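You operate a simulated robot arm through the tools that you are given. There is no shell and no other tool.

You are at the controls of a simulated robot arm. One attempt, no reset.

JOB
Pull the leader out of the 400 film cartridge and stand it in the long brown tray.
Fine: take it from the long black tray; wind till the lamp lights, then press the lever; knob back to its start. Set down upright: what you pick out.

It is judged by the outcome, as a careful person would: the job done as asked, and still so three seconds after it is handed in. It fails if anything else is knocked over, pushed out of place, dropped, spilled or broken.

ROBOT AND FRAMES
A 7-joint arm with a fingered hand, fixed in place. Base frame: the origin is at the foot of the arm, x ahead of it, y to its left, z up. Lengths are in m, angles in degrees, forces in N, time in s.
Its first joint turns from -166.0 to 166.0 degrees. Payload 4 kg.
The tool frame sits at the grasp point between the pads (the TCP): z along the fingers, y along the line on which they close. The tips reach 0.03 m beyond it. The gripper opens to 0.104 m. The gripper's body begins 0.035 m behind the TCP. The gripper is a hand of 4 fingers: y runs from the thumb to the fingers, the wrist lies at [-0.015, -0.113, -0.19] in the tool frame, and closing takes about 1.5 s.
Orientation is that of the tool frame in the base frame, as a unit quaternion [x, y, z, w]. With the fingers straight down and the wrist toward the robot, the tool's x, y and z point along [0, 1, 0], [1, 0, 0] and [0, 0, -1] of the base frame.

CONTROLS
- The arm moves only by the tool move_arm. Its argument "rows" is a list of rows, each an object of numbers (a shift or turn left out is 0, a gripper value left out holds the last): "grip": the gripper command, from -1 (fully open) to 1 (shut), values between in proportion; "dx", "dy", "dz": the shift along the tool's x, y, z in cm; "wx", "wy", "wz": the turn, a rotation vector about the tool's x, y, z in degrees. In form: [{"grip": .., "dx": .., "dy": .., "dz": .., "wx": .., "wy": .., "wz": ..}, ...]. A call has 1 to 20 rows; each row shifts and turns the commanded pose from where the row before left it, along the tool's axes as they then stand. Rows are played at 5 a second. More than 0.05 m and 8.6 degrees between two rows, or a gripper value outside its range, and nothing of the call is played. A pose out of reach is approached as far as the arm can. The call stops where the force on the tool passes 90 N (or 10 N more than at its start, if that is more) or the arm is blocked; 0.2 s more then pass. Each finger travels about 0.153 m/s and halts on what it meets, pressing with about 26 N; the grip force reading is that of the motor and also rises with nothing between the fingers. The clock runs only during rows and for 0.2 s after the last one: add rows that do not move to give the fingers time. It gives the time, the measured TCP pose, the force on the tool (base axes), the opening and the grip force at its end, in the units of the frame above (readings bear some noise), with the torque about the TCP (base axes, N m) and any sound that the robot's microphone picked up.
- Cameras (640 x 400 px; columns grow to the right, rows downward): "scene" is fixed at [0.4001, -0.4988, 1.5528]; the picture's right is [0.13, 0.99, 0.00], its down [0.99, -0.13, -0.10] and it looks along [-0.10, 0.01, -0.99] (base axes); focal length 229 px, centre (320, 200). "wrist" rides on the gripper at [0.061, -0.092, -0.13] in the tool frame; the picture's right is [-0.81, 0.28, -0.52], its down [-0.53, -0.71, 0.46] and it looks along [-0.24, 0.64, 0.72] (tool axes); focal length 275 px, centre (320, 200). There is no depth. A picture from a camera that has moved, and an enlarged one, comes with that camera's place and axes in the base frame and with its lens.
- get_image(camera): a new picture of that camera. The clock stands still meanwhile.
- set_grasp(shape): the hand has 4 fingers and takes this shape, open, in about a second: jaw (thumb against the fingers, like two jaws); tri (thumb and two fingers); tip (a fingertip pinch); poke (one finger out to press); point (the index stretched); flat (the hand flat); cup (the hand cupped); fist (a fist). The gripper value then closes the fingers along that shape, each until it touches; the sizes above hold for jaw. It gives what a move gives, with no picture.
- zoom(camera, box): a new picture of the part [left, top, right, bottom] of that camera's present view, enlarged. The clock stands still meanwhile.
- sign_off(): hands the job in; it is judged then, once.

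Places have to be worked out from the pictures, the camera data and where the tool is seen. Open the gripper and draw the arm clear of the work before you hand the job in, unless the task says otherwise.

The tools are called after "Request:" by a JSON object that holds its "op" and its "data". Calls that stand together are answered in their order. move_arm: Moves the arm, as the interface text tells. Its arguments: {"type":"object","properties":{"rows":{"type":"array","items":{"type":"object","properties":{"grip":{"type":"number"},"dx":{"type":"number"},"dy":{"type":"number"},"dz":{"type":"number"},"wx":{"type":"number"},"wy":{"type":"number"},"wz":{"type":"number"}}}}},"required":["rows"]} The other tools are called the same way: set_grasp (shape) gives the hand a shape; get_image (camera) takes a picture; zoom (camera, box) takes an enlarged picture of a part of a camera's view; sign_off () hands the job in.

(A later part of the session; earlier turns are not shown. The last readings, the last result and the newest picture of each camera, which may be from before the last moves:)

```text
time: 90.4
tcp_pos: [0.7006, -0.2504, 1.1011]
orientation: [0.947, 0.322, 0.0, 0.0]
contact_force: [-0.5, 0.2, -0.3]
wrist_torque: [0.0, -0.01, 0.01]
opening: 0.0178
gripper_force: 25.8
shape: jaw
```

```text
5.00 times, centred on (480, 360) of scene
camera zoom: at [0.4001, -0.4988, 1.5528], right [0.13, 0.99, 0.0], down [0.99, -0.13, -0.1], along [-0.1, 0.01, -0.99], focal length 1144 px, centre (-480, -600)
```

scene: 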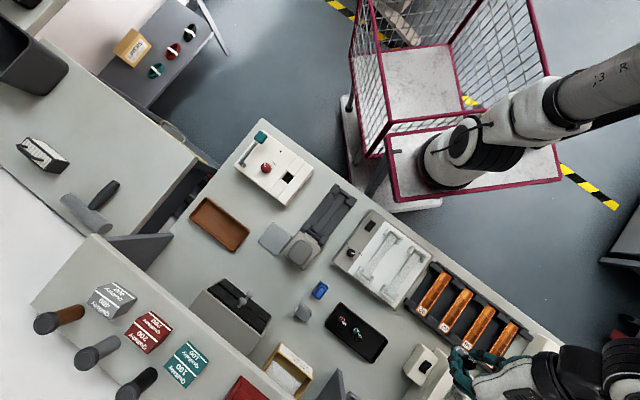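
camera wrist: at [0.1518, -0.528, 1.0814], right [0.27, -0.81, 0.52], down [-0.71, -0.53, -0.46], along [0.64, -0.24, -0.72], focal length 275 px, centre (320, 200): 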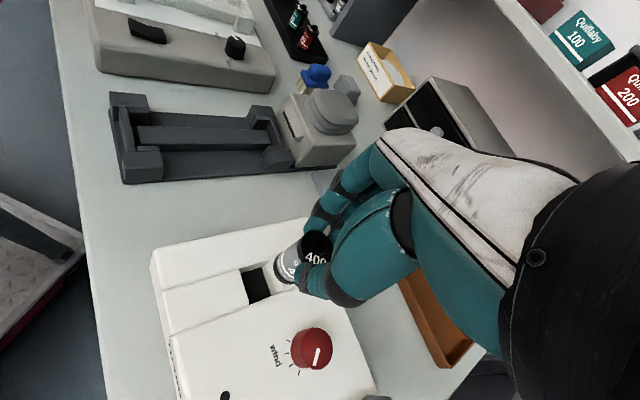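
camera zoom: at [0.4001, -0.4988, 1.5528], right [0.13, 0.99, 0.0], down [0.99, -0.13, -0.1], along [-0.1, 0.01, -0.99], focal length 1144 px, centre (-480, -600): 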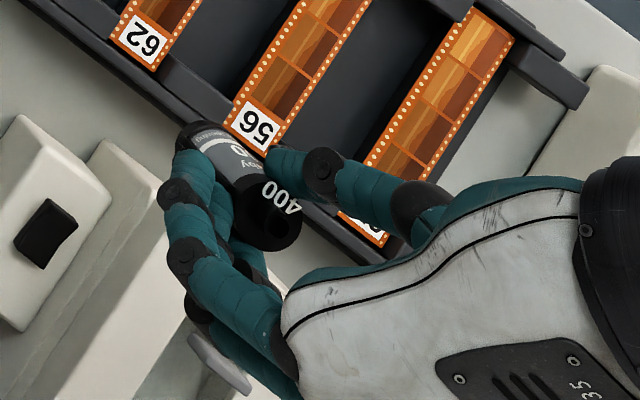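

Request:
{"op": "zoom", "data": {"camera": "scene", "box": [450, 335, 500, 385]}}

```text
8.00 times, centred on (475, 360) of scene
camera zoom: at [0.4001, -0.4988, 1.5528], right [0.13, 0.99, 0.0], down [0.99, -0.13, -0.1], along [-0.1, 0.01, -0.99], focal length 1830 px, centre (-920, -1080)
```

zoom: 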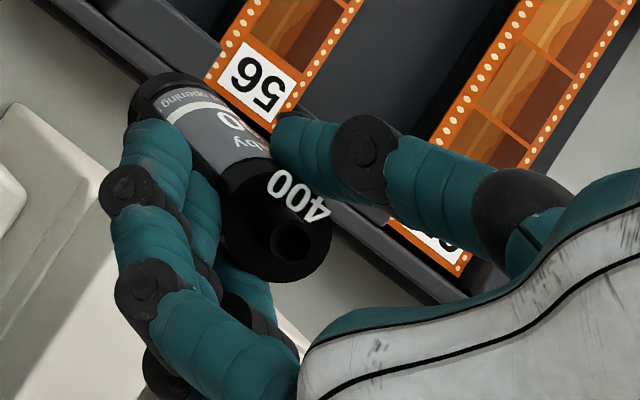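

The lip faces the camera edge-on here, which would hide a film strip. I rotate the tool 40° more so that any leader would show sideways.

Request:
{"op": "move_arm", "data": {"rows": [{"wz": 8}, {"wz": 8}, {"wz": 8}, {"wz": 8}, {"wz": 8}, {"dx": 0}]}}

Request:
{"op": "zoom", "data": {"camera": "scene", "box": [440, 325, 510, 395]}}

```text
time: 91.8
tcp_pos: [0.6996, -0.2502, 1.1022]
orientation: [1.0, -0.022, 0.0, 0.0]
contact_force: [-0.2, -0.1, -0.2]
wrist_torque: [0.01, 0.0, -0.02]
opening: 0.0173
gripper_force: 26.0
shape: jaw
```

```text
5.71 times, centred on (475, 360) of scene
camera zoom: at [0.4001, -0.4988, 1.5528], right [0.13, 0.99, 0.0], down [0.99, -0.13, -0.1], along [-0.1, 0.01, -0.99], focal length 1307 px, centre (-566, -714)
```

zoom: 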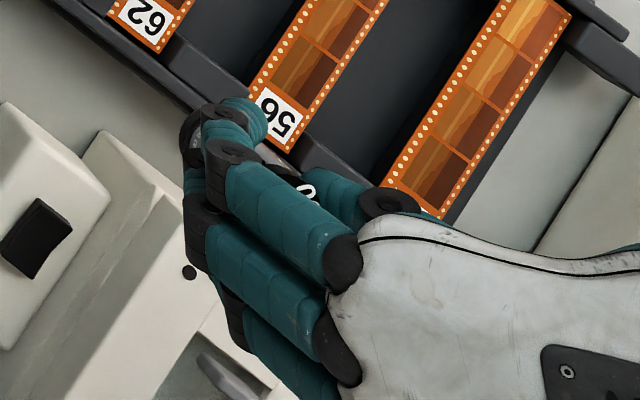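

Now the fingers cover it. I rotate the other way to see past the thumb side.

Request:
{"op": "move_arm", "data": {"rows": [{"wz": -8}, {"wz": -8}, {"wz": -8}, {"wz": -8}, {"wz": -8}, {"wz": -8}, {"wz": -8}, {"wz": -8}, {"dx": 0}]}}

Request:
{"op": "zoom", "data": {"camera": "scene", "box": [440, 325, 510, 395]}}

```text
time: 93.8
tcp_pos: [0.6976, -0.2506, 1.1009]
orientation: [0.859, 0.511, -0.001, 0.0]
contact_force: [-0.6, -0.2, -0.5]
wrist_torque: [0.0, 0.01, 0.01]
opening: 0.0175
gripper_force: 26.2
shape: jaw
```

```text
5.71 times, centred on (475, 360) of scene
camera zoom: at [0.4001, -0.4988, 1.5528], right [0.13, 0.99, 0.0], down [0.99, -0.13, -0.1], along [-0.1, 0.01, -0.99], focal length 1307 px, centre (-566, -714)
```

zoom: 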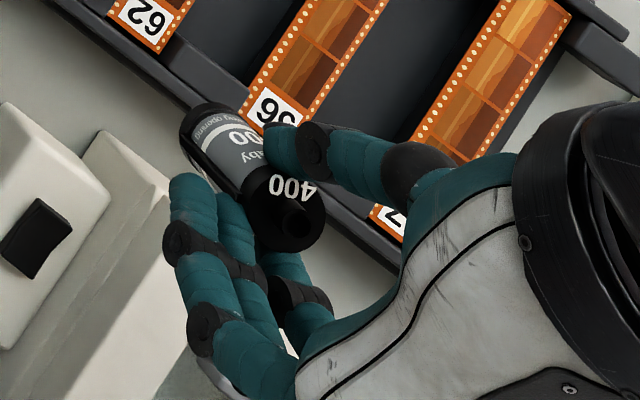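

Request:
{"op": "zoom", "data": {"camera": "scene", "box": [455, 335, 485, 365]}}

Request:
{"op": "get_image", "data": {"camera": "wrist"}}

Request:
{"op": "zoom", "data": {"camera": "scene", "box": [230, 120, 320, 210]}}

```text
13.33 times, centred on (470, 350) of scene
camera zoom: at [0.4001, -0.4988, 1.5528], right [0.13, 0.99, 0.0], down [0.99, -0.13, -0.1], along [-0.1, 0.01, -0.99], focal length 3050 px, centre (-1680, -1800)
```

zoom: 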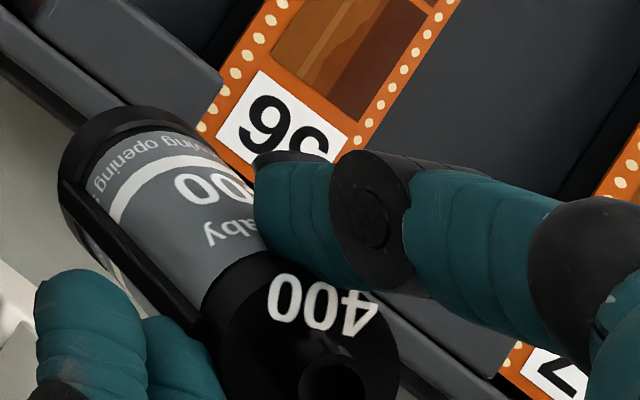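

```text
taken
camera wrist: at [0.6466, -0.1532, 1.2319], right [-0.14, -0.84, 0.52], down [-0.88, -0.13, -0.46], along [0.45, -0.52, -0.72], focal length 275 px, centre (320, 200)
```

wrist: 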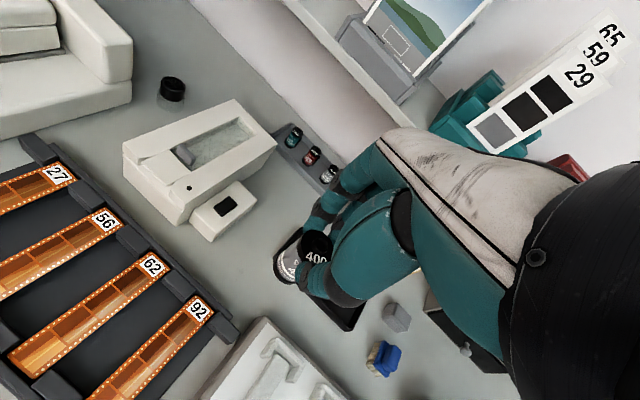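

```text
4.44 times, centred on (275, 165) of scene
camera zoom: at [0.4001, -0.4988, 1.5528], right [0.13, 0.99, 0.0], down [0.99, -0.13, -0.1], along [-0.1, 0.01, -0.99], focal length 1017 px, centre (520, 356)
```

zoom: 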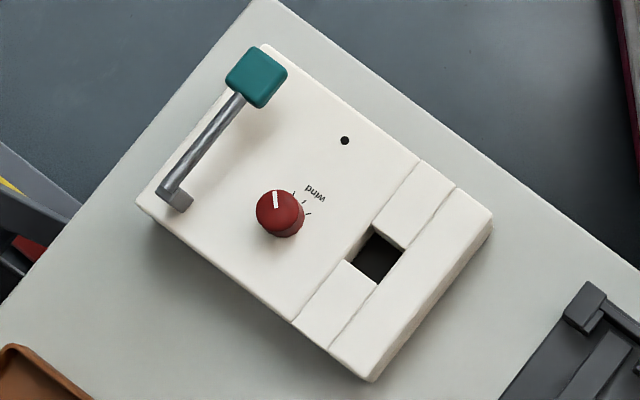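

Request:
{"op": "zoom", "data": {"camera": "scene", "box": [456, 346, 472, 362]}}

```text
16.00 times, centred on (464, 354) of scene
camera zoom: at [0.4001, -0.4988, 1.5528], right [0.13, 0.99, 0.0], down [0.99, -0.13, -0.1], along [-0.1, 0.01, -0.99], focal length 3661 px, centre (-1984, -2264)
```

zoom: 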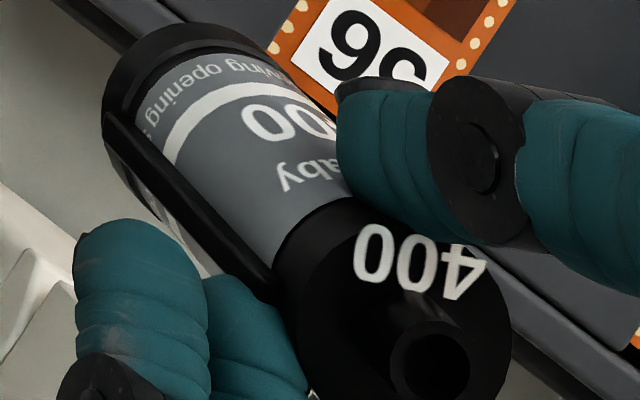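

No film is out: only the black lip and the wrap-around label are visible, so the pull did not happen. Before retrying I compare the knob position with the original picture, using the same crop as at the start.

Request:
{"op": "zoom", "data": {"camera": "scene", "box": [265, 150, 315, 200]}}

Request:
{"op": "zoom", "data": {"camera": "scene", "box": [230, 115, 280, 165]}}

```text
8.00 times, centred on (290, 175) of scene
camera zoom: at [0.4001, -0.4988, 1.5528], right [0.13, 0.99, 0.0], down [0.99, -0.13, -0.1], along [-0.1, 0.01, -0.99], focal length 1830 px, centre (560, 400)
```

zoom: 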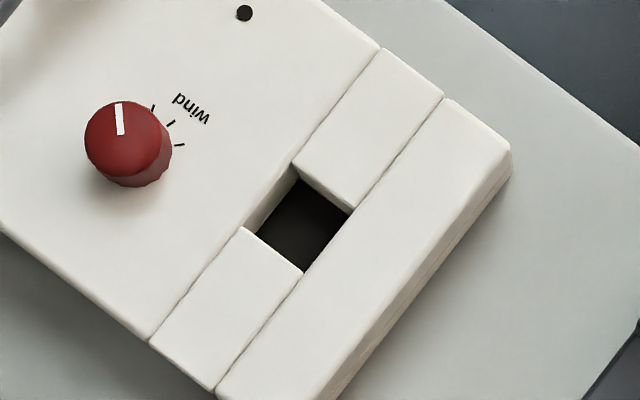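

```text
8.00 times, centred on (255, 140) of scene
camera zoom: at [0.4001, -0.4988, 1.5528], right [0.13, 0.99, 0.0], down [0.99, -0.13, -0.1], along [-0.1, 0.01, -0.99], focal length 1830 px, centre (840, 680)
```

zoom: 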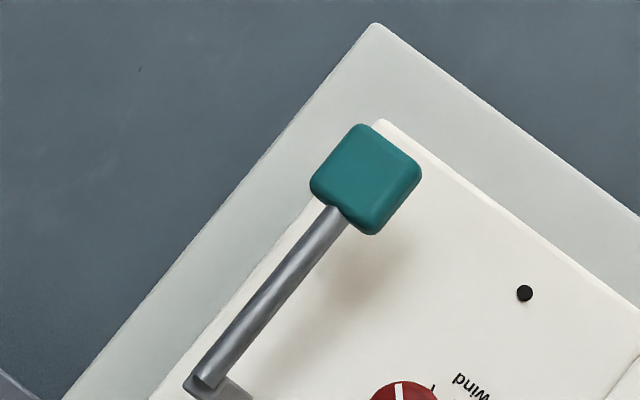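

The knob pointer may have stopped 2–3° short of its start, and the lip pointed into a corner of the well rather than along its longer side; both could have prevented the pull. I'll retry with the lip squarely along the well, a firmer lever press, and a full knob return. First I turn the hand to heading +40° and fly back.

Request:
{"op": "move_arm", "data": {"rows": [{"wz": -7.6}, {"wz": -7.6}, {"wz": -7.6}, {"wz": -7.6}, {"wz": -7.6}, {"wz": -7.6}, {"wz": -7.6}, {"wz": -7.6}, {"wz": -7.7}, {"dx": 0}]}}

Request:
{"op": "move_arm", "data": {"rows": [{"dy": -4.6, "dx": 0.3}, {"dy": -4.6, "dx": 0.3}, {"dy": -4.6, "dx": 0.3}, {"dy": -4.6, "dx": 0.3}, {"dy": -4.6, "dx": 0.3}, {"dy": -4.6, "dx": 0.3}, {"dy": -4.6, "dx": 0.3}, {"dy": -4.6, "dx": 0.3}, {"dy": -4.6, "dx": 0.3}, {"dy": -4.6, "dx": 0.3}, {"dy": -4.6, "dx": 0.3}, {"dx": 0}]}}

Request:
{"op": "get_image", "data": {"camera": "wrist"}}

Request:
{"op": "get_image", "data": {"camera": "scene"}}

```text
time: 96.0
tcp_pos: [0.6984, -0.2515, 1.1017]
orientation: [0.422, 0.907, 0.0, 0.0]
contact_force: [-1.2, 0.5, 0.0]
wrist_torque: [-0.04, -0.01, -0.04]
opening: 0.0174
gripper_force: 26.4
shape: jaw
```

```text
time: 98.6
tcp_pos: [0.2897, -0.5495, 1.0992]
orientation: [0.423, 0.906, -0.001, 0.0]
contact_force: [-0.6, 0.4, 0.2]
wrist_torque: [0.0, -0.02, 0.01]
opening: 0.0174
gripper_force: 25.8
shape: jaw
```

```text
taken
camera wrist: at [0.1798, -0.5606, 1.2319], right [0.73, -0.44, 0.52], down [-0.2, -0.87, -0.46], along [0.65, 0.23, -0.72], focal length 275 px, centre (320, 200)
```

wrist: 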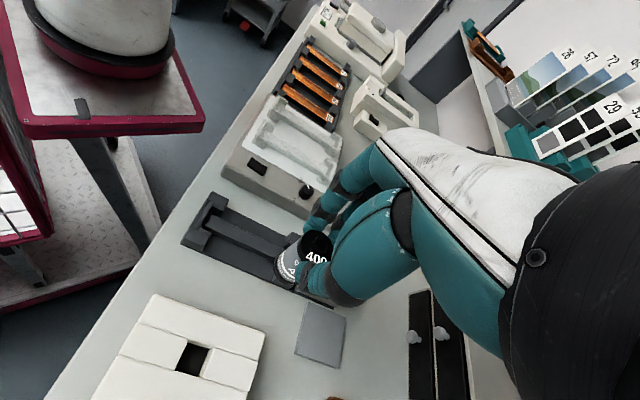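

```text
taken
```

scene: 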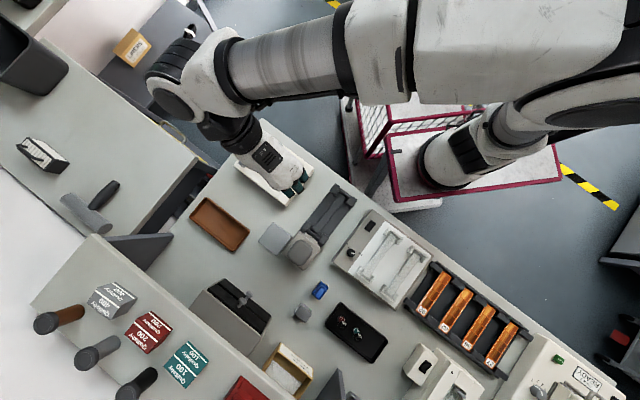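

Before re-inserting, I look into the empty well for any feature that shows how the cartridge should face.

Request:
{"op": "zoom", "data": {"camera": "wrist", "box": [165, 330, 225, 390]}}

Request:
{"op": "zoom", "data": {"camera": "wrist", "box": [90, 280, 270, 400]}}

```text
6.67 times, centred on (195, 360) of wrist
camera zoom: at [0.1798, -0.5606, 1.2319], right [0.73, -0.44, 0.52], down [-0.2, -0.87, -0.46], along [0.65, 0.23, -0.72], focal length 1835 px, centre (1153, -867)
```

zoom: 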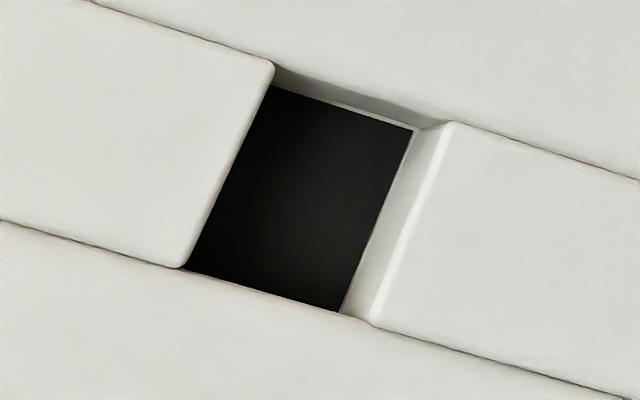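

```text
3.33 times, centred on (180, 340) of wrist
camera zoom: at [0.1798, -0.5606, 1.2319], right [0.73, -0.44, 0.52], down [-0.2, -0.87, -0.46], along [0.65, 0.23, -0.72], focal length 918 px, centre (787, -267)
```

zoom: 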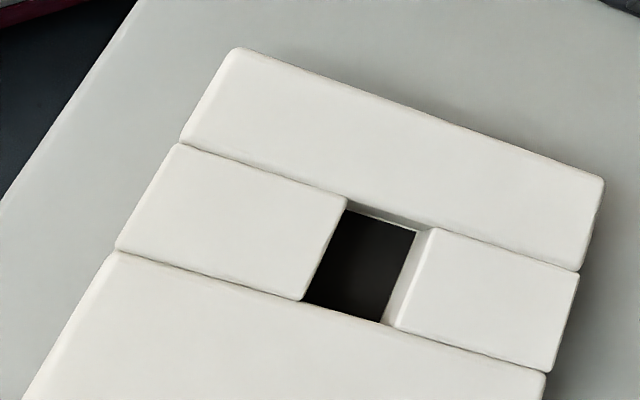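

The well is plain, so I keep to the aligned insertion. I move above it and lower until the base is about 2 cm above the rim.

Request:
{"op": "move_arm", "data": {"rows": [{"dy": -2.0, "dx": 0.05}, {"dy": -2.0, "dx": 0.05}, {"dy": -1.72, "dx": 0.03}, {"dz": 3.5}, {"dz": 4.0}, {"dz": 4.0}, {"dz": 4.0}, {"dz": 2.0}, {"dx": 0}]}}

Request:
{"op": "zoom", "data": {"camera": "wrist", "box": [220, 200, 360, 340]}}

Request:
{"op": "zoom", "data": {"camera": "scene", "box": [240, 130, 320, 210]}}

```text
time: 100.6
tcp_pos: [0.2455, -0.5871, 0.9244]
orientation: [0.422, 0.907, 0.0, 0.0]
contact_force: [0.0, -0.2, -0.6]
wrist_torque: [0.0, 0.04, 0.01]
opening: 0.0175
gripper_force: 25.8
shape: jaw
```

```text
2.86 times, centred on (290, 270) of wrist
camera zoom: at [0.1352, -0.5986, 1.0559], right [0.73, -0.44, 0.52], down [-0.2, -0.87, -0.46], along [0.65, 0.23, -0.72], focal length 786 px, centre (406, 0)
```

zoom: 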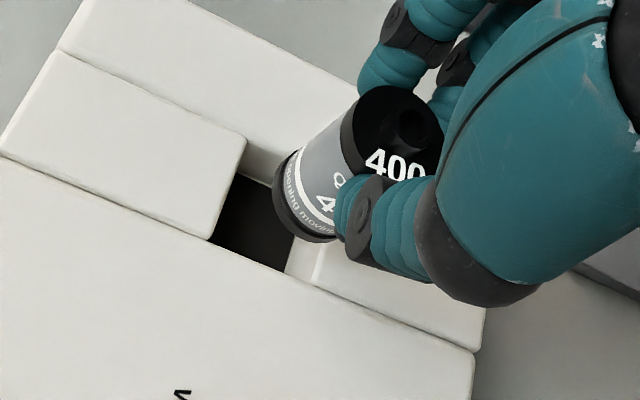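

```text
5.00 times, centred on (280, 170) of scene
camera zoom: at [0.4001, -0.4988, 1.5528], right [0.13, 0.99, 0.0], down [0.99, -0.13, -0.1], along [-0.1, 0.01, -0.99], focal length 1144 px, centre (520, 350)
```

zoom: 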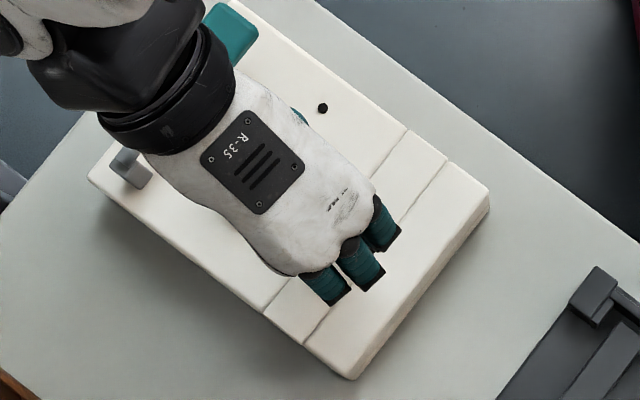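

Aligned to within 2 mm. I correct that, lower 15 mm and re-check against the rim.

Request:
{"op": "move_arm", "data": {"rows": [{"dx": 0.16, "dy": 0.13}, {"dz": 0.5}, {"dz": 0.5}, {"dz": 0.5}, {"dx": 0}, {"dx": 0}]}}

Request:
{"op": "zoom", "data": {"camera": "wrist", "box": [260, 230, 330, 300]}}

```text
time: 102.0
tcp_pos: [0.2446, -0.5849, 0.9114]
orientation: [0.423, 0.906, 0.001, 0.0]
contact_force: [-0.4, 0.2, -0.8]
wrist_torque: [0.01, 0.01, 0.05]
opening: 0.0177
gripper_force: 26.5
shape: jaw
```

```text
5.71 times, centred on (295, 265) of wrist
camera zoom: at [0.1347, -0.5958, 1.0429], right [0.73, -0.44, 0.52], down [-0.2, -0.87, -0.46], along [0.65, 0.23, -0.72], focal length 1573 px, centre (463, -171)
```

zoom: 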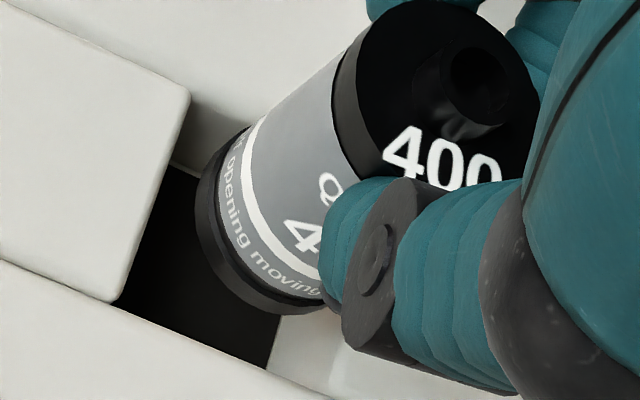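

Clearances look even (about 2.5 mm on the visible sides). A 0.6 mm trim and then I lower slowly into the well.

Request:
{"op": "move_arm", "data": {"rows": [{"dx": 0.06}, {"dz": 0.25}, {"dz": 0.25}, {"dz": 0.25}, {"dz": 0.25}, {"dz": 0.25}, {"dx": 0}]}}

Request:
{"op": "zoom", "data": {"camera": "wrist", "box": [260, 230, 330, 300]}}

```text
time: 103.6
tcp_pos: [0.2462, -0.5833, 0.899]
orientation: [0.422, 0.907, 0.0, 0.0]
contact_force: [-0.4, -0.1, 0.3]
wrist_torque: [0.01, 0.0, -0.05]
opening: 0.0172
gripper_force: 26.2
shape: jaw
```

```text
5.71 times, centred on (295, 265) of wrist
camera zoom: at [0.1354, -0.5943, 1.0307], right [0.73, -0.44, 0.52], down [-0.2, -0.87, -0.46], along [0.65, 0.23, -0.72], focal length 1573 px, centre (463, -171)
```

zoom: 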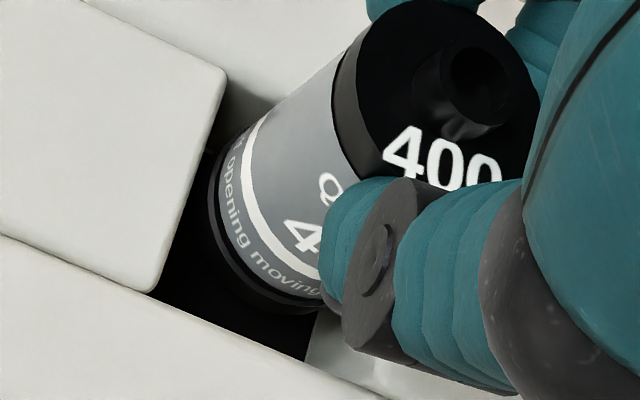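

No contact; the base is just inside the rim. I continue down toward the floor.

Request:
{"op": "move_arm", "data": {"rows": [{"dz": 0.25}, {"dz": 0.25}, {"dz": 0.25}, {"dz": 0.25}, {"dz": 0.25}, {"dx": 0}]}}

Request:
{"op": "zoom", "data": {"camera": "wrist", "box": [260, 230, 330, 300]}}

```text
time: 105.0
tcp_pos: [0.2462, -0.5841, 0.8871]
orientation: [0.424, 0.906, 0.0, -0.001]
contact_force: [0.0, -0.2, -1.1]
wrist_torque: [-0.01, -0.01, 0.0]
opening: 0.0176
gripper_force: 25.9
shape: jaw
```

```text
5.71 times, centred on (295, 265) of wrist
camera zoom: at [0.1359, -0.5958, 1.0181], right [0.73, -0.44, 0.52], down [-0.2, -0.87, -0.45], along [0.65, 0.23, -0.72], focal length 1573 px, centre (463, -171)
```

zoom: 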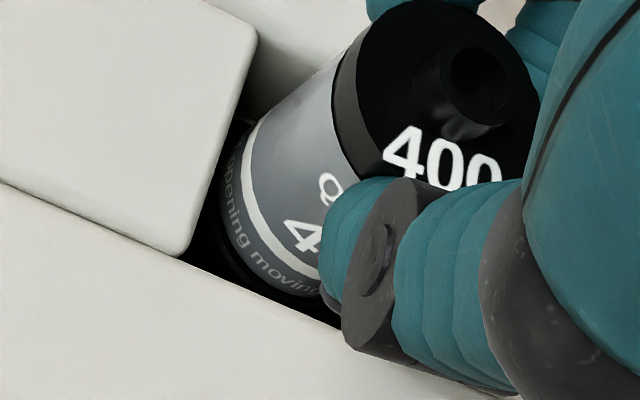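

Still free. I go on in 2 mm steps until I feel the floor.

Request:
{"op": "move_arm", "data": {"rows": [{"dz": 0.2}, {"dz": 0.2}, {"dz": 0.2}, {"dx": 0}]}}

```text
time: 106.0
tcp_pos: [0.2461, -0.5845, 0.8798]
orientation: [0.423, 0.906, 0.0, 0.0]
contact_force: [-1.7, -1.0, 6.5]
wrist_torque: [-0.01, 0.04, 0.03]
opening: 0.0176
gripper_force: 26.2
shape: jaw
```

Floor felt at 6.5 N. I open the hand gently and check that the cartridge stays put.

Request:
{"op": "move_arm", "data": {"rows": [{"grip": 0.7}, {"grip": 0.5}, {"grip": 0.35}, {"grip": 0.2}, {"grip": 0.1}, {"grip": 0.0}, {"grip": 0.0}, {"dz": -1.0}, {"dz": -2.0}, {"dz": -2.5}, {"dz": -2.5}, {"dx": 0}]}}

Request:
{"op": "zoom", "data": {"camera": "wrist", "box": [200, 200, 340, 340]}}

Request:
{"op": "zoom", "data": {"camera": "scene", "box": [240, 130, 320, 210]}}

```text
time: 108.6
tcp_pos: [0.2452, -0.5856, 0.9619]
orientation: [0.423, 0.906, 0.0, 0.0]
contact_force: [0.0, -0.7, -0.5]
wrist_torque: [-0.01, 0.01, 0.06]
opening: 0.0517
gripper_force: 0.1
shape: jaw
```

```text
2.86 times, centred on (270, 270) of wrist
camera zoom: at [0.1352, -0.5975, 1.0942], right [0.73, -0.44, 0.52], down [-0.2, -0.87, -0.46], along [0.65, 0.23, -0.72], focal length 786 px, centre (463, 0)
```

zoom: 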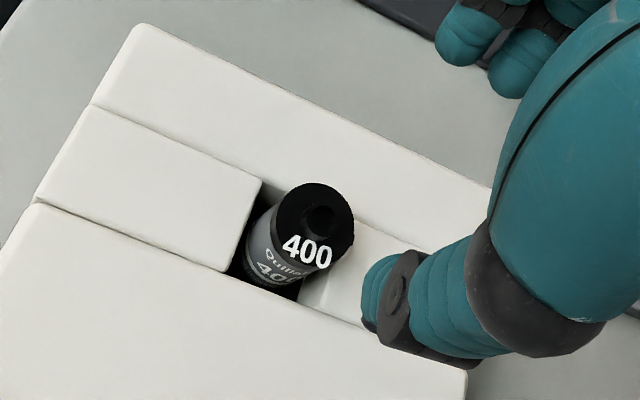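

```text
5.00 times, centred on (280, 170) of scene
camera zoom: at [0.4001, -0.4988, 1.5528], right [0.13, 0.99, 0.0], down [0.99, -0.13, -0.1], along [-0.1, 0.01, -0.99], focal length 1144 px, centre (520, 350)
```

zoom: 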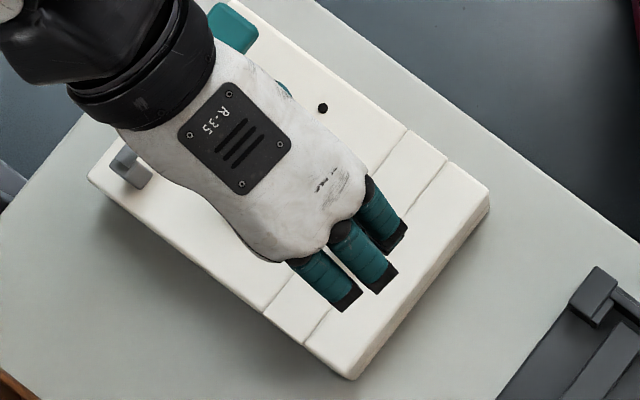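

The cartridge is seated with its lip along the well's long side; the lamp is dark, so the cycle starts afresh. I go back over the knob at heading 30°.

Request:
{"op": "move_arm", "data": {"rows": [{"wz": 5, "grip": 0.135}, {"wz": 5}, {"dx": -1.66, "dy": -3.05}, {"dx": -1.66, "dy": -3.04}, {"dz": 2.0}, {"dz": 2.0}, {"dx": 0}]}}

Request:
{"op": "zoom", "data": {"camera": "wrist", "box": [210, 210, 350, 350]}}

Request:
{"op": "zoom", "data": {"camera": "scene", "box": [240, 130, 320, 210]}}

```text
time: 110.2
tcp_pos: [0.2096, -0.6445, 0.9215]
orientation: [0.5, 0.866, 0.0, 0.0]
contact_force: [-0.2, -0.9, 0.3]
wrist_torque: [-0.01, -0.02, 0.03]
opening: 0.0454
gripper_force: 0.0
shape: jaw
```

```text
2.86 times, centred on (280, 280) of wrist
camera zoom: at [0.0986, -0.6365, 1.0529], right [0.64, -0.56, 0.52], down [-0.35, -0.82, -0.46], along [0.68, 0.11, -0.72], focal length 786 px, centre (434, -29)
```

zoom: 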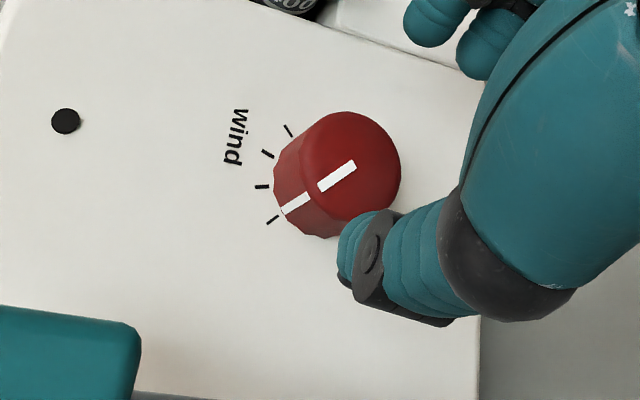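

```text
5.00 times, centred on (280, 170) of scene
camera zoom: at [0.4001, -0.4988, 1.5528], right [0.13, 0.99, 0.0], down [0.99, -0.13, -0.1], along [-0.1, 0.01, -0.99], focal length 1144 px, centre (520, 350)
```

zoom: 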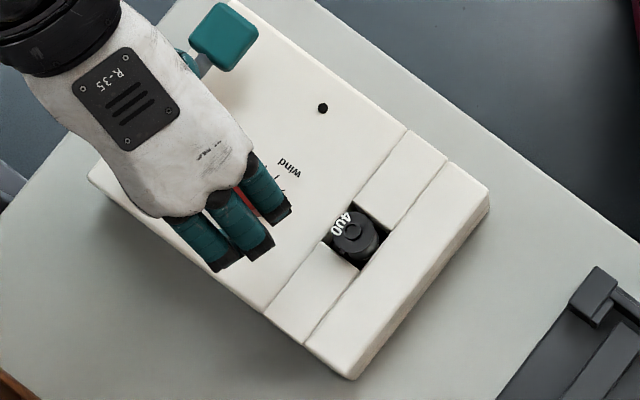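

Aligned over the knob. I lower, grip it, and wind clockwise to about 55°.

Request:
{"op": "move_arm", "data": {"rows": [{"dz": 1.5}, {"dz": 1.5}, {"dz": 0.8}, {"dz": 0.4}, {"grip": 0.3}, {"grip": 0.45}, {"grip": 0.6}, {"grip": 0.8}, {"grip": 1}, {"grip": 1}, {"grip": 1}, {"grip": 1}]}}

Request:
{"op": "move_arm", "data": {"rows": [{"wz": 3}, {"wz": 3}, {"wz": 3}, {"wz": 3}, {"wz": 3}, {"wz": 3}, {"wz": 3}, {"wz": 3}, {"wz": 3}, {"wz": 3}, {"dy": -0.1, "wz": 3}, {"wz": 3}, {"wz": 3}, {"wz": 3}, {"wz": 3}, {"dy": -0.05, "wz": 3}, {"wz": 3}, {"wz": 3}, {"wz": 0}]}}

Request:
{"op": "zoom", "data": {"camera": "wrist", "box": [210, 190, 370, 400]}}

Request:
{"op": "zoom", "data": {"camera": "scene", "box": [240, 130, 320, 210]}}

```text
time: 112.8
tcp_pos: [0.2074, -0.6442, 0.8797]
orientation: [0.5, 0.866, 0.0, 0.0]
contact_force: [-2.6, -1.0, -2.3]
wrist_torque: [0.02, 0.02, -0.02]
opening: 0.0209
gripper_force: 26.1
shape: jaw
```

```text
time: 116.8
tcp_pos: [0.2077, -0.6412, 0.8781]
orientation: [0.839, 0.544, 0.0, 0.0]
contact_force: [3.6, 1.9, 3.2]
wrist_torque: [0.0, -0.1, 0.0]
opening: 0.0213
gripper_force: 26.8
shape: jaw
```

```text
1.90 times, centred on (290, 295) of wrist
camera zoom: at [0.1481, -0.5492, 1.0098], right [-0.08, -0.85, 0.52], down [-0.87, -0.2, -0.46], along [0.49, -0.49, -0.72], focal length 524 px, centre (377, 19)
```

zoom: 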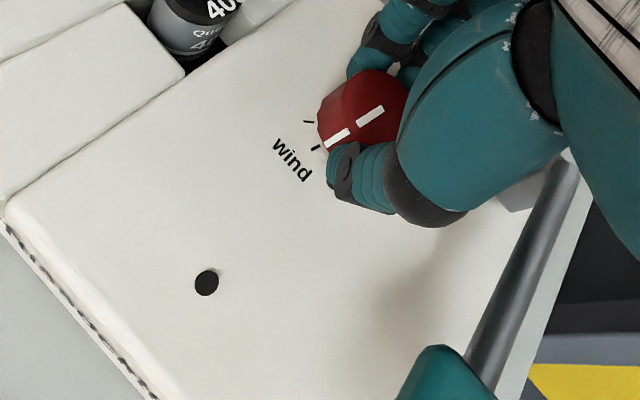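

```text
5.00 times, centred on (280, 170) of scene
camera zoom: at [0.4001, -0.4988, 1.5528], right [0.13, 0.99, 0.0], down [0.99, -0.13, -0.1], along [-0.1, 0.01, -0.99], focal length 1144 px, centre (520, 350)
```

zoom: 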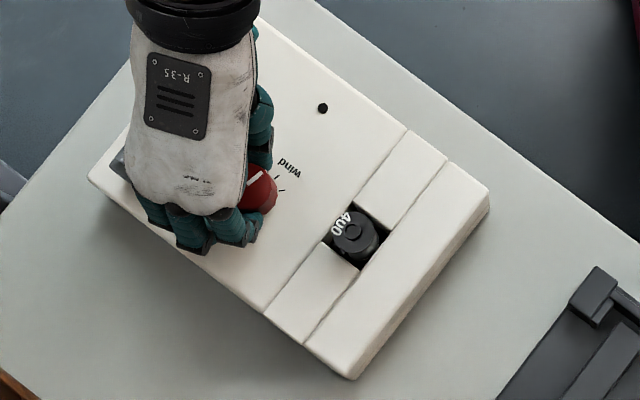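

At about 54° the lamp is dark, as before. I continue in small steps and watch the lamp.

Request:
{"op": "move_arm", "data": {"rows": [{"wz": 2.5}, {"wz": 2.5}, {"wz": 2.5}, {"wz": 0}]}}

Request:
{"op": "zoom", "data": {"camera": "scene", "box": [240, 130, 320, 210]}}

```text
time: 117.8
tcp_pos: [0.2068, -0.6412, 0.8772]
orientation: [0.873, 0.488, 0.0, 0.0]
contact_force: [0.4, 4.6, -0.9]
wrist_torque: [0.07, 0.02, -0.01]
opening: 0.0209
gripper_force: 26.4
shape: jaw
```

```text
5.00 times, centred on (280, 170) of scene
camera zoom: at [0.4001, -0.4988, 1.5528], right [0.13, 0.99, 0.0], down [0.99, -0.13, -0.1], along [-0.1, 0.01, -0.99], focal length 1144 px, centre (520, 350)
```

zoom: 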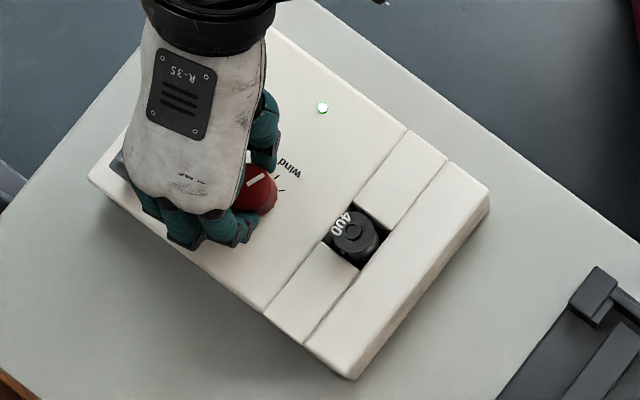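

Lamp lit at about 61°. As a quick check of how the lamp behaves, I turn back 12° to see whether it stays lit without the lever.

Request:
{"op": "move_arm", "data": {"rows": [{"wz": -3}, {"wz": -3}, {"wz": -3}, {"wz": -3}, {"wz": 0}]}}

Request:
{"op": "zoom", "data": {"camera": "scene", "box": [240, 130, 320, 210]}}

```text
time: 119.0
tcp_pos: [0.2078, -0.6431, 0.8786]
orientation: [0.816, 0.578, -0.001, 0.001]
contact_force: [-1.8, 3.6, -1.0]
wrist_torque: [0.12, 0.0, 0.0]
opening: 0.0209
gripper_force: 26.0
shape: jaw
```

```text
5.00 times, centred on (280, 170) of scene
camera zoom: at [0.4001, -0.4988, 1.5528], right [0.13, 0.99, 0.0], down [0.99, -0.13, -0.1], along [-0.1, 0.01, -0.99], focal length 1144 px, centre (520, 350)
```

zoom: 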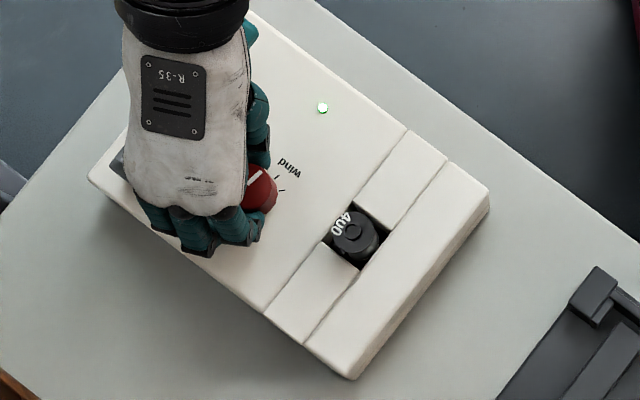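

The lamp latches once lit, so it only shows "wound". I wind forward again to about 65° and release the knob, then go to the lever.

Request:
{"op": "move_arm", "data": {"rows": [{"wz": 3}, {"wz": 3}, {"wz": 3}, {"wz": 3}, {"wz": 3}, {"wz": 0}, {"grip": 0.6}, {"grip": 0.4}, {"grip": 0.25}, {"grip": 0.1}, {"grip": 0.0}, {"grip": 0.0}, {"dz": -1.5}, {"dz": -2.5}, {"dz": -2.5}, {"dz": -2.0}, {"dx": 0}]}}

Request:
{"op": "zoom", "data": {"camera": "scene", "box": [240, 130, 320, 210]}}

```text
time: 122.6
tcp_pos: [0.2092, -0.6417, 0.963]
orientation: [0.885, 0.465, 0.0, 0.0]
contact_force: [0.9, 0.6, 0.9]
wrist_torque: [-0.01, -0.01, 0.04]
opening: 0.0515
gripper_force: 0.0
shape: jaw
```

```text
5.00 times, centred on (280, 170) of scene
camera zoom: at [0.4001, -0.4988, 1.5528], right [0.13, 0.99, 0.0], down [0.99, -0.13, -0.1], along [-0.1, 0.01, -0.99], focal length 1144 px, centre (520, 350)
```

zoom: 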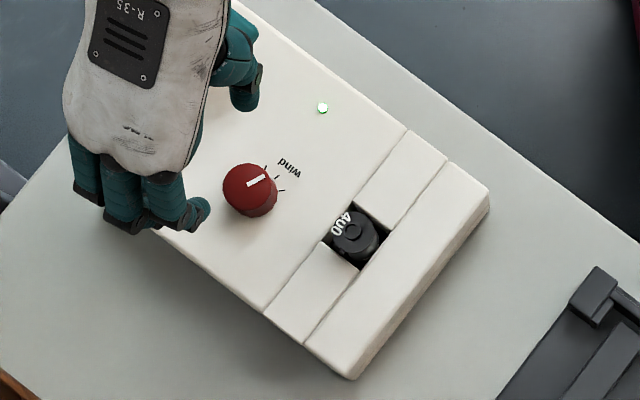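

Lamp lit and knob wound. I return to default heading, close the fingers and move over the outer half of the lever handle.

Request:
{"op": "move_arm", "data": {"rows": [{"wz": -7}, {"wz": -7}, {"wz": -7}, {"wz": -7}, {"wz": -6.6}, {"dy": -3.2, "dx": 0.1, "grip": 0.5}, {"dy": -3.2, "dx": 0.15, "grip": 1}, {"dy": -3.1, "dx": 0.12}, {"dz": 1.5}, {"dz": 1.5}, {"dz": 1.0}, {"dx": 0}, {"dx": 0}]}}

Request:
{"op": "zoom", "data": {"camera": "wrist", "box": [240, 190, 400, 330]}}

Request:
{"op": "zoom", "data": {"camera": "scene", "box": [240, 100, 310, 170]}}

```text
time: 125.4
tcp_pos: [0.1108, -0.6407, 0.9232]
orientation: [0.706, 0.708, 0.0, -0.001]
contact_force: [-0.6, -0.3, 0.0]
wrist_torque: [0.02, 0.02, 0.02]
opening: 0.0001
gripper_force: 26.4
shape: jaw
```

```text
2.86 times, centred on (320, 260) of wrist
camera zoom: at [0.0185, -0.5786, 1.0546], right [0.28, -0.81, 0.52], down [-0.71, -0.53, -0.46], along [0.64, -0.24, -0.72], focal length 786 px, centre (320, 29)
```

zoom: 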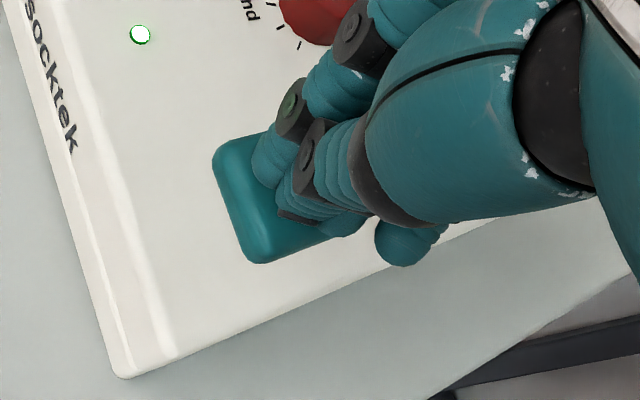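

```text
5.71 times, centred on (275, 135) of scene
camera zoom: at [0.4001, -0.4988, 1.5528], right [0.13, 0.99, 0.0], down [0.99, -0.13, -0.1], along [-0.1, 0.01, -0.99], focal length 1307 px, centre (577, 571)
```

zoom: 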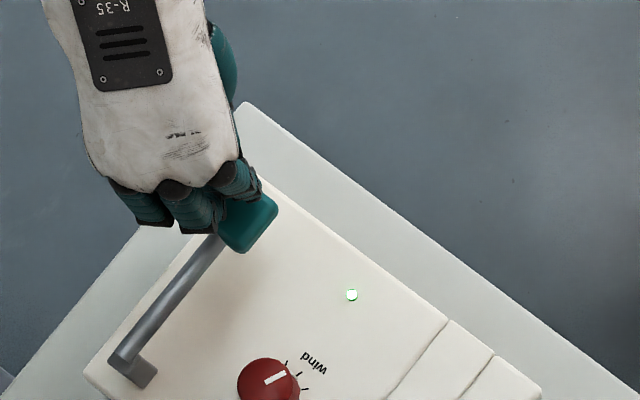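

Fingertips are over the handle. I press down steadily in steps, looking at lamp, cartridge and lever as it goes.

Request:
{"op": "move_arm", "data": {"rows": [{"dz": 0.4}, {"dz": 0.4}, {"dz": 0.4}, {"dz": 0.4}, {"dz": 0.4}, {"dz": 0.4}, {"dx": 0}]}}

Request:
{"op": "zoom", "data": {"camera": "scene", "box": [240, 100, 310, 170]}}

Request:
{"op": "get_image", "data": {"camera": "wrist"}}

```text
time: 127.0
tcp_pos: [0.1119, -0.6391, 0.8993]
orientation: [0.706, 0.708, 0.0, 0.0]
contact_force: [-0.8, 1.3, 3.4]
wrist_torque: [-0.02, 0.01, 0.02]
opening: 0.0
gripper_force: 25.6
shape: jaw
```

```text
5.71 times, centred on (275, 135) of scene
camera zoom: at [0.4001, -0.4988, 1.5528], right [0.13, 0.99, 0.0], down [0.99, -0.13, -0.1], along [-0.1, 0.01, -0.99], focal length 1307 px, centre (577, 571)
```

zoom: 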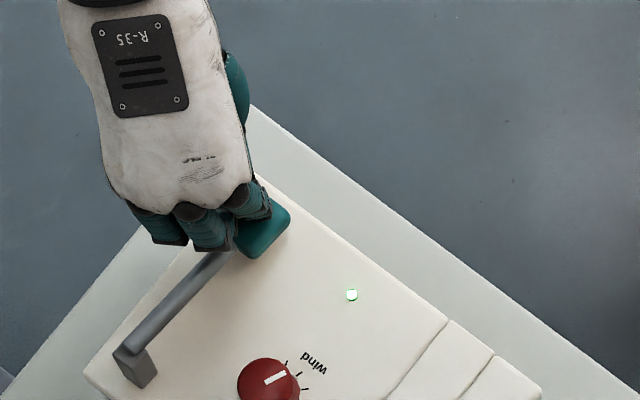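

```text
taken
camera wrist: at [0.0195, -0.5786, 1.0311], right [0.28, -0.81, 0.52], down [-0.71, -0.53, -0.46], along [0.65, -0.24, -0.72], focal length 275 px, centre (320, 200)
```

wrist: 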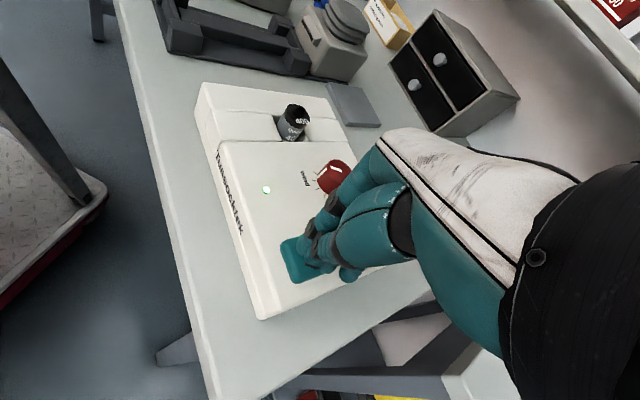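

Request:
{"op": "move_arm", "data": {"rows": [{"dz": 0.2}, {"dz": 0.2}, {"dz": 0.2}, {"dx": 0}]}}

Request:
{"op": "zoom", "data": {"camera": "scene", "box": [240, 100, 310, 170]}}

Request:
{"op": "zoom", "data": {"camera": "wrist", "box": [240, 190, 360, 310]}}

```text
time: 128.0
tcp_pos: [0.1129, -0.6397, 0.8943]
orientation: [0.707, 0.707, 0.0, 0.0]
contact_force: [0.4, -1.0, 10.4]
wrist_torque: [-0.15, 0.02, -0.01]
opening: 0.0001
gripper_force: 25.6
shape: jaw
```

```text
5.71 times, centred on (275, 135) of scene
camera zoom: at [0.4001, -0.4988, 1.5528], right [0.13, 0.99, 0.0], down [0.99, -0.13, -0.1], along [-0.1, 0.01, -0.99], focal length 1307 px, centre (577, 571)
```

zoom: 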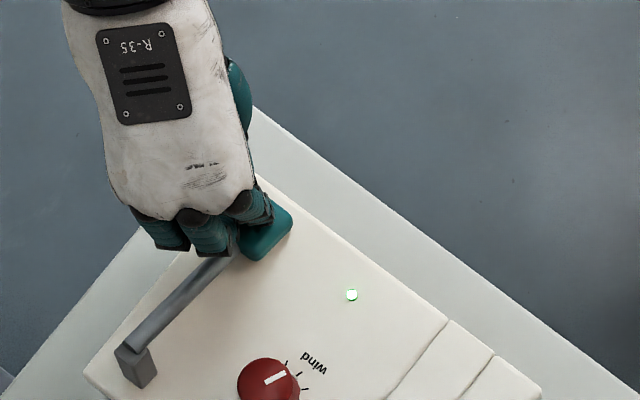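

```text
3.33 times, centred on (300, 250) of wrist
camera zoom: at [0.0204, -0.5788, 1.0258], right [0.28, -0.81, 0.52], down [-0.71, -0.53, -0.45], along [0.65, -0.24, -0.72], focal length 918 px, centre (387, 33)
```

zoom: 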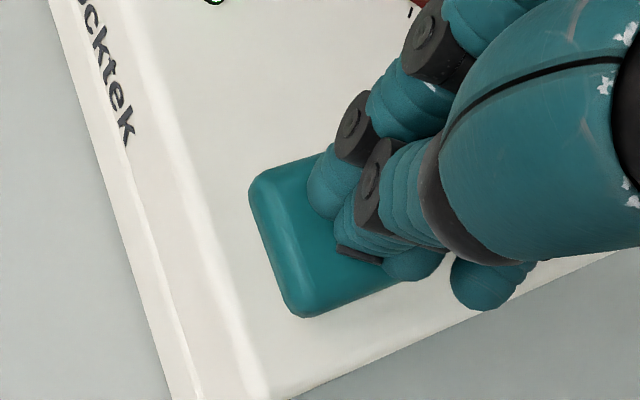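

The torque shows the load is shifting to the little-finger side: that finger is reaching the machine top beside the handle and stopping the press short. So the earlier press was incomplete. I lift off and switch to the one-finger "poke" shape.

Request:
{"op": "move_arm", "data": {"rows": [{"dz": -0.5}, {"dz": -1.5}, {"dz": -2.5}, {"dz": -2.5}, {"dz": -2.0}, {"dx": 0}]}}

Request:
{"op": "set_grasp", "data": {"shape": "poke"}}

Request:
{"op": "get_image", "data": {"camera": "wrist"}}

Request:
{"op": "zoom", "data": {"camera": "scene", "box": [220, 80, 320, 180]}}

```text
time: 129.4
tcp_pos: [0.113, -0.6395, 0.9839]
orientation: [0.707, 0.708, 0.001, 0.0]
contact_force: [-0.5, -0.4, 0.1]
wrist_torque: [0.0, -0.01, 0.01]
opening: 0.0002
gripper_force: 26.0
shape: jaw
```

```text
time: 130.3
tcp_pos: [0.1143, -0.6392, 0.9838]
orientation: [0.707, 0.708, 0.001, 0.0]
contact_force: [0.5, 0.1, -0.7]
wrist_torque: [0.01, 0.01, -0.03]
opening: 0.0002
gripper_force: 0.1
shape: poke
```

```text
taken
camera wrist: at [0.0213, -0.5781, 1.1152], right [0.28, -0.81, 0.52], down [-0.71, -0.53, -0.46], along [0.64, -0.24, -0.72], focal length 275 px, centre (320, 200)
```

wrist: 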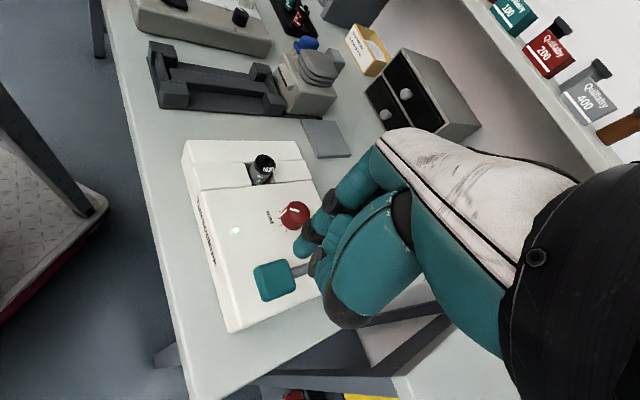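

```text
4.00 times, centred on (270, 130) of scene
camera zoom: at [0.4001, -0.4988, 1.5528], right [0.13, 0.99, 0.0], down [0.99, -0.13, -0.1], along [-0.1, 0.01, -0.99], focal length 915 px, centre (520, 480)
```

zoom: 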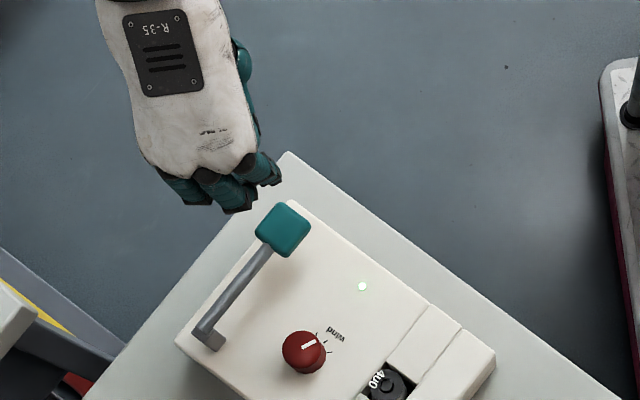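

Request:
{"op": "zoom", "data": {"camera": "wrist", "box": [240, 180, 380, 320]}}

Request:
{"op": "zoom", "data": {"camera": "scene", "box": [245, 105, 305, 165]}}

```text
2.86 times, centred on (310, 250) of wrist
camera zoom: at [0.0213, -0.5781, 1.1152], right [0.28, -0.81, 0.52], down [-0.71, -0.53, -0.46], along [0.64, -0.24, -0.72], focal length 786 px, centre (349, 57)
```

zoom: 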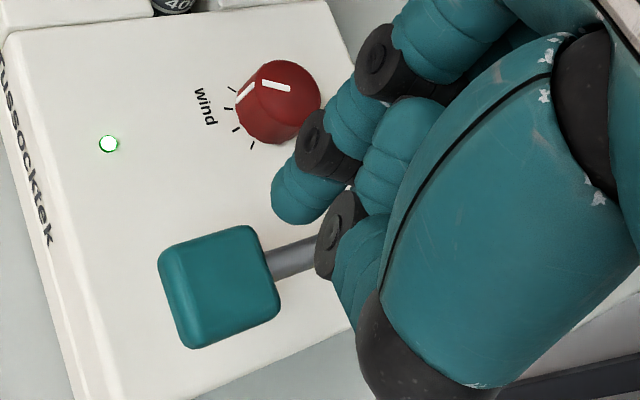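

```text
6.67 times, centred on (275, 135) of scene
camera zoom: at [0.4001, -0.4988, 1.5528], right [0.13, 0.99, 0.0], down [0.99, -0.13, -0.1], along [-0.1, 0.01, -0.99], focal length 1525 px, centre (620, 633)
```

zoom: 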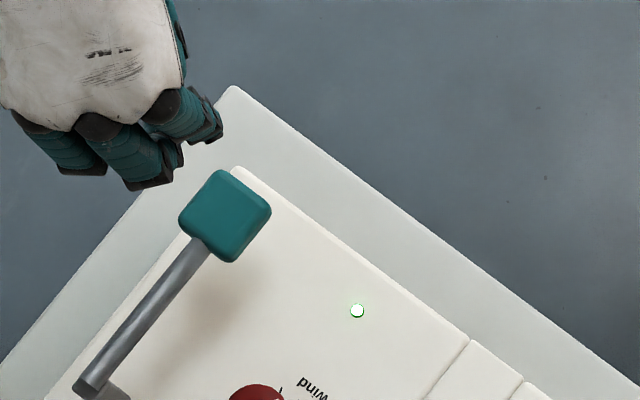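

In "poke" the index fingertip lies almost on the tool axis. I place it over the handle and lower until just above.

Request:
{"op": "move_arm", "data": {"rows": [{"dx": -0.6, "dy": 0.2}, {"dz": 1.5}, {"dz": 2.0}, {"dz": 2.0}, {"dx": 0}]}}

Request:
{"op": "zoom", "data": {"camera": "wrist", "box": [240, 180, 380, 320]}}

Request:
{"op": "zoom", "data": {"camera": "scene", "box": [245, 105, 305, 165]}}

```text
time: 131.5
tcp_pos: [0.1155, -0.6462, 0.9283]
orientation: [0.707, 0.707, 0.0, 0.0]
contact_force: [0.2, 0.7, 0.4]
wrist_torque: [-0.03, 0.01, 0.01]
opening: 0.0001
gripper_force: 0.1
shape: poke
```

```text
2.86 times, centred on (310, 250) of wrist
camera zoom: at [0.0227, -0.5843, 1.0596], right [0.28, -0.81, 0.52], down [-0.71, -0.53, -0.46], along [0.65, -0.24, -0.72], focal length 786 px, centre (349, 57)
```

zoom: 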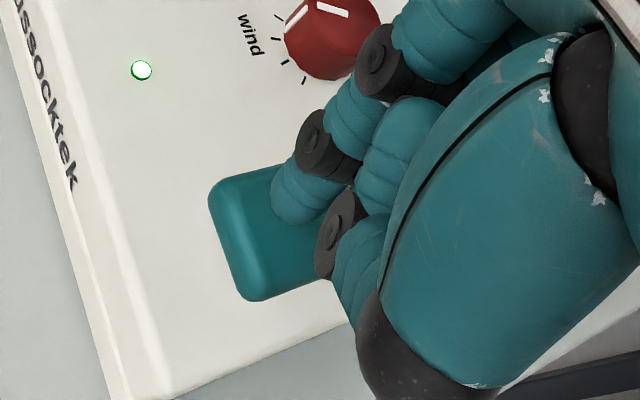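

```text
6.67 times, centred on (275, 135) of scene
camera zoom: at [0.4001, -0.4988, 1.5528], right [0.13, 0.99, 0.0], down [0.99, -0.13, -0.1], along [-0.1, 0.01, -0.99], focal length 1525 px, centre (620, 633)
```

zoom: 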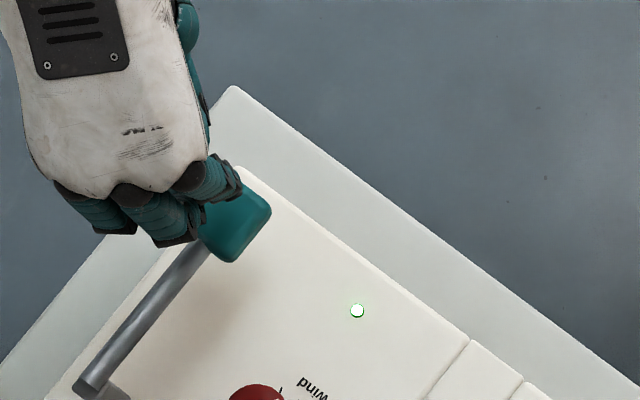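

The index fingertip is over the handle and the other fingers are tucked away. I press down.

Request:
{"op": "move_arm", "data": {"rows": [{"dz": 0.4}, {"dz": 0.4}, {"dz": 0.4}, {"dz": 0.4}, {"dz": 0.4}, {"dx": 0}]}}

Request:
{"op": "zoom", "data": {"camera": "scene", "box": [245, 105, 305, 165]}}

```text
time: 132.9
tcp_pos: [0.1134, -0.6442, 0.9083]
orientation: [0.706, 0.708, -0.001, 0.001]
contact_force: [-1.4, -0.1, 1.6]
wrist_torque: [-0.02, 0.04, 0.02]
opening: 0.0
gripper_force: 0.1
shape: poke
```

```text
6.67 times, centred on (275, 135) of scene
camera zoom: at [0.4001, -0.4988, 1.5528], right [0.13, 0.99, 0.0], down [0.99, -0.13, -0.1], along [-0.1, 0.01, -0.99], focal length 1525 px, centre (620, 633)
```

zoom: 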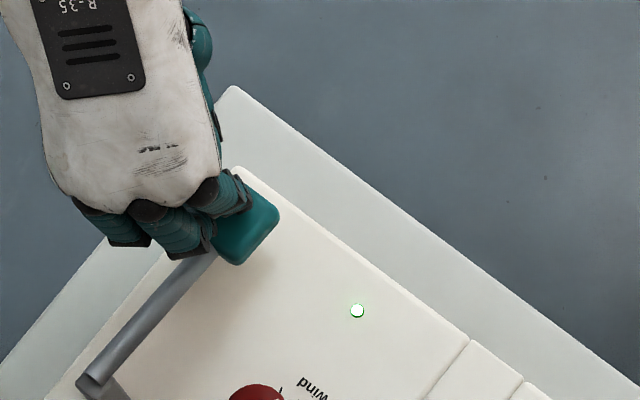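

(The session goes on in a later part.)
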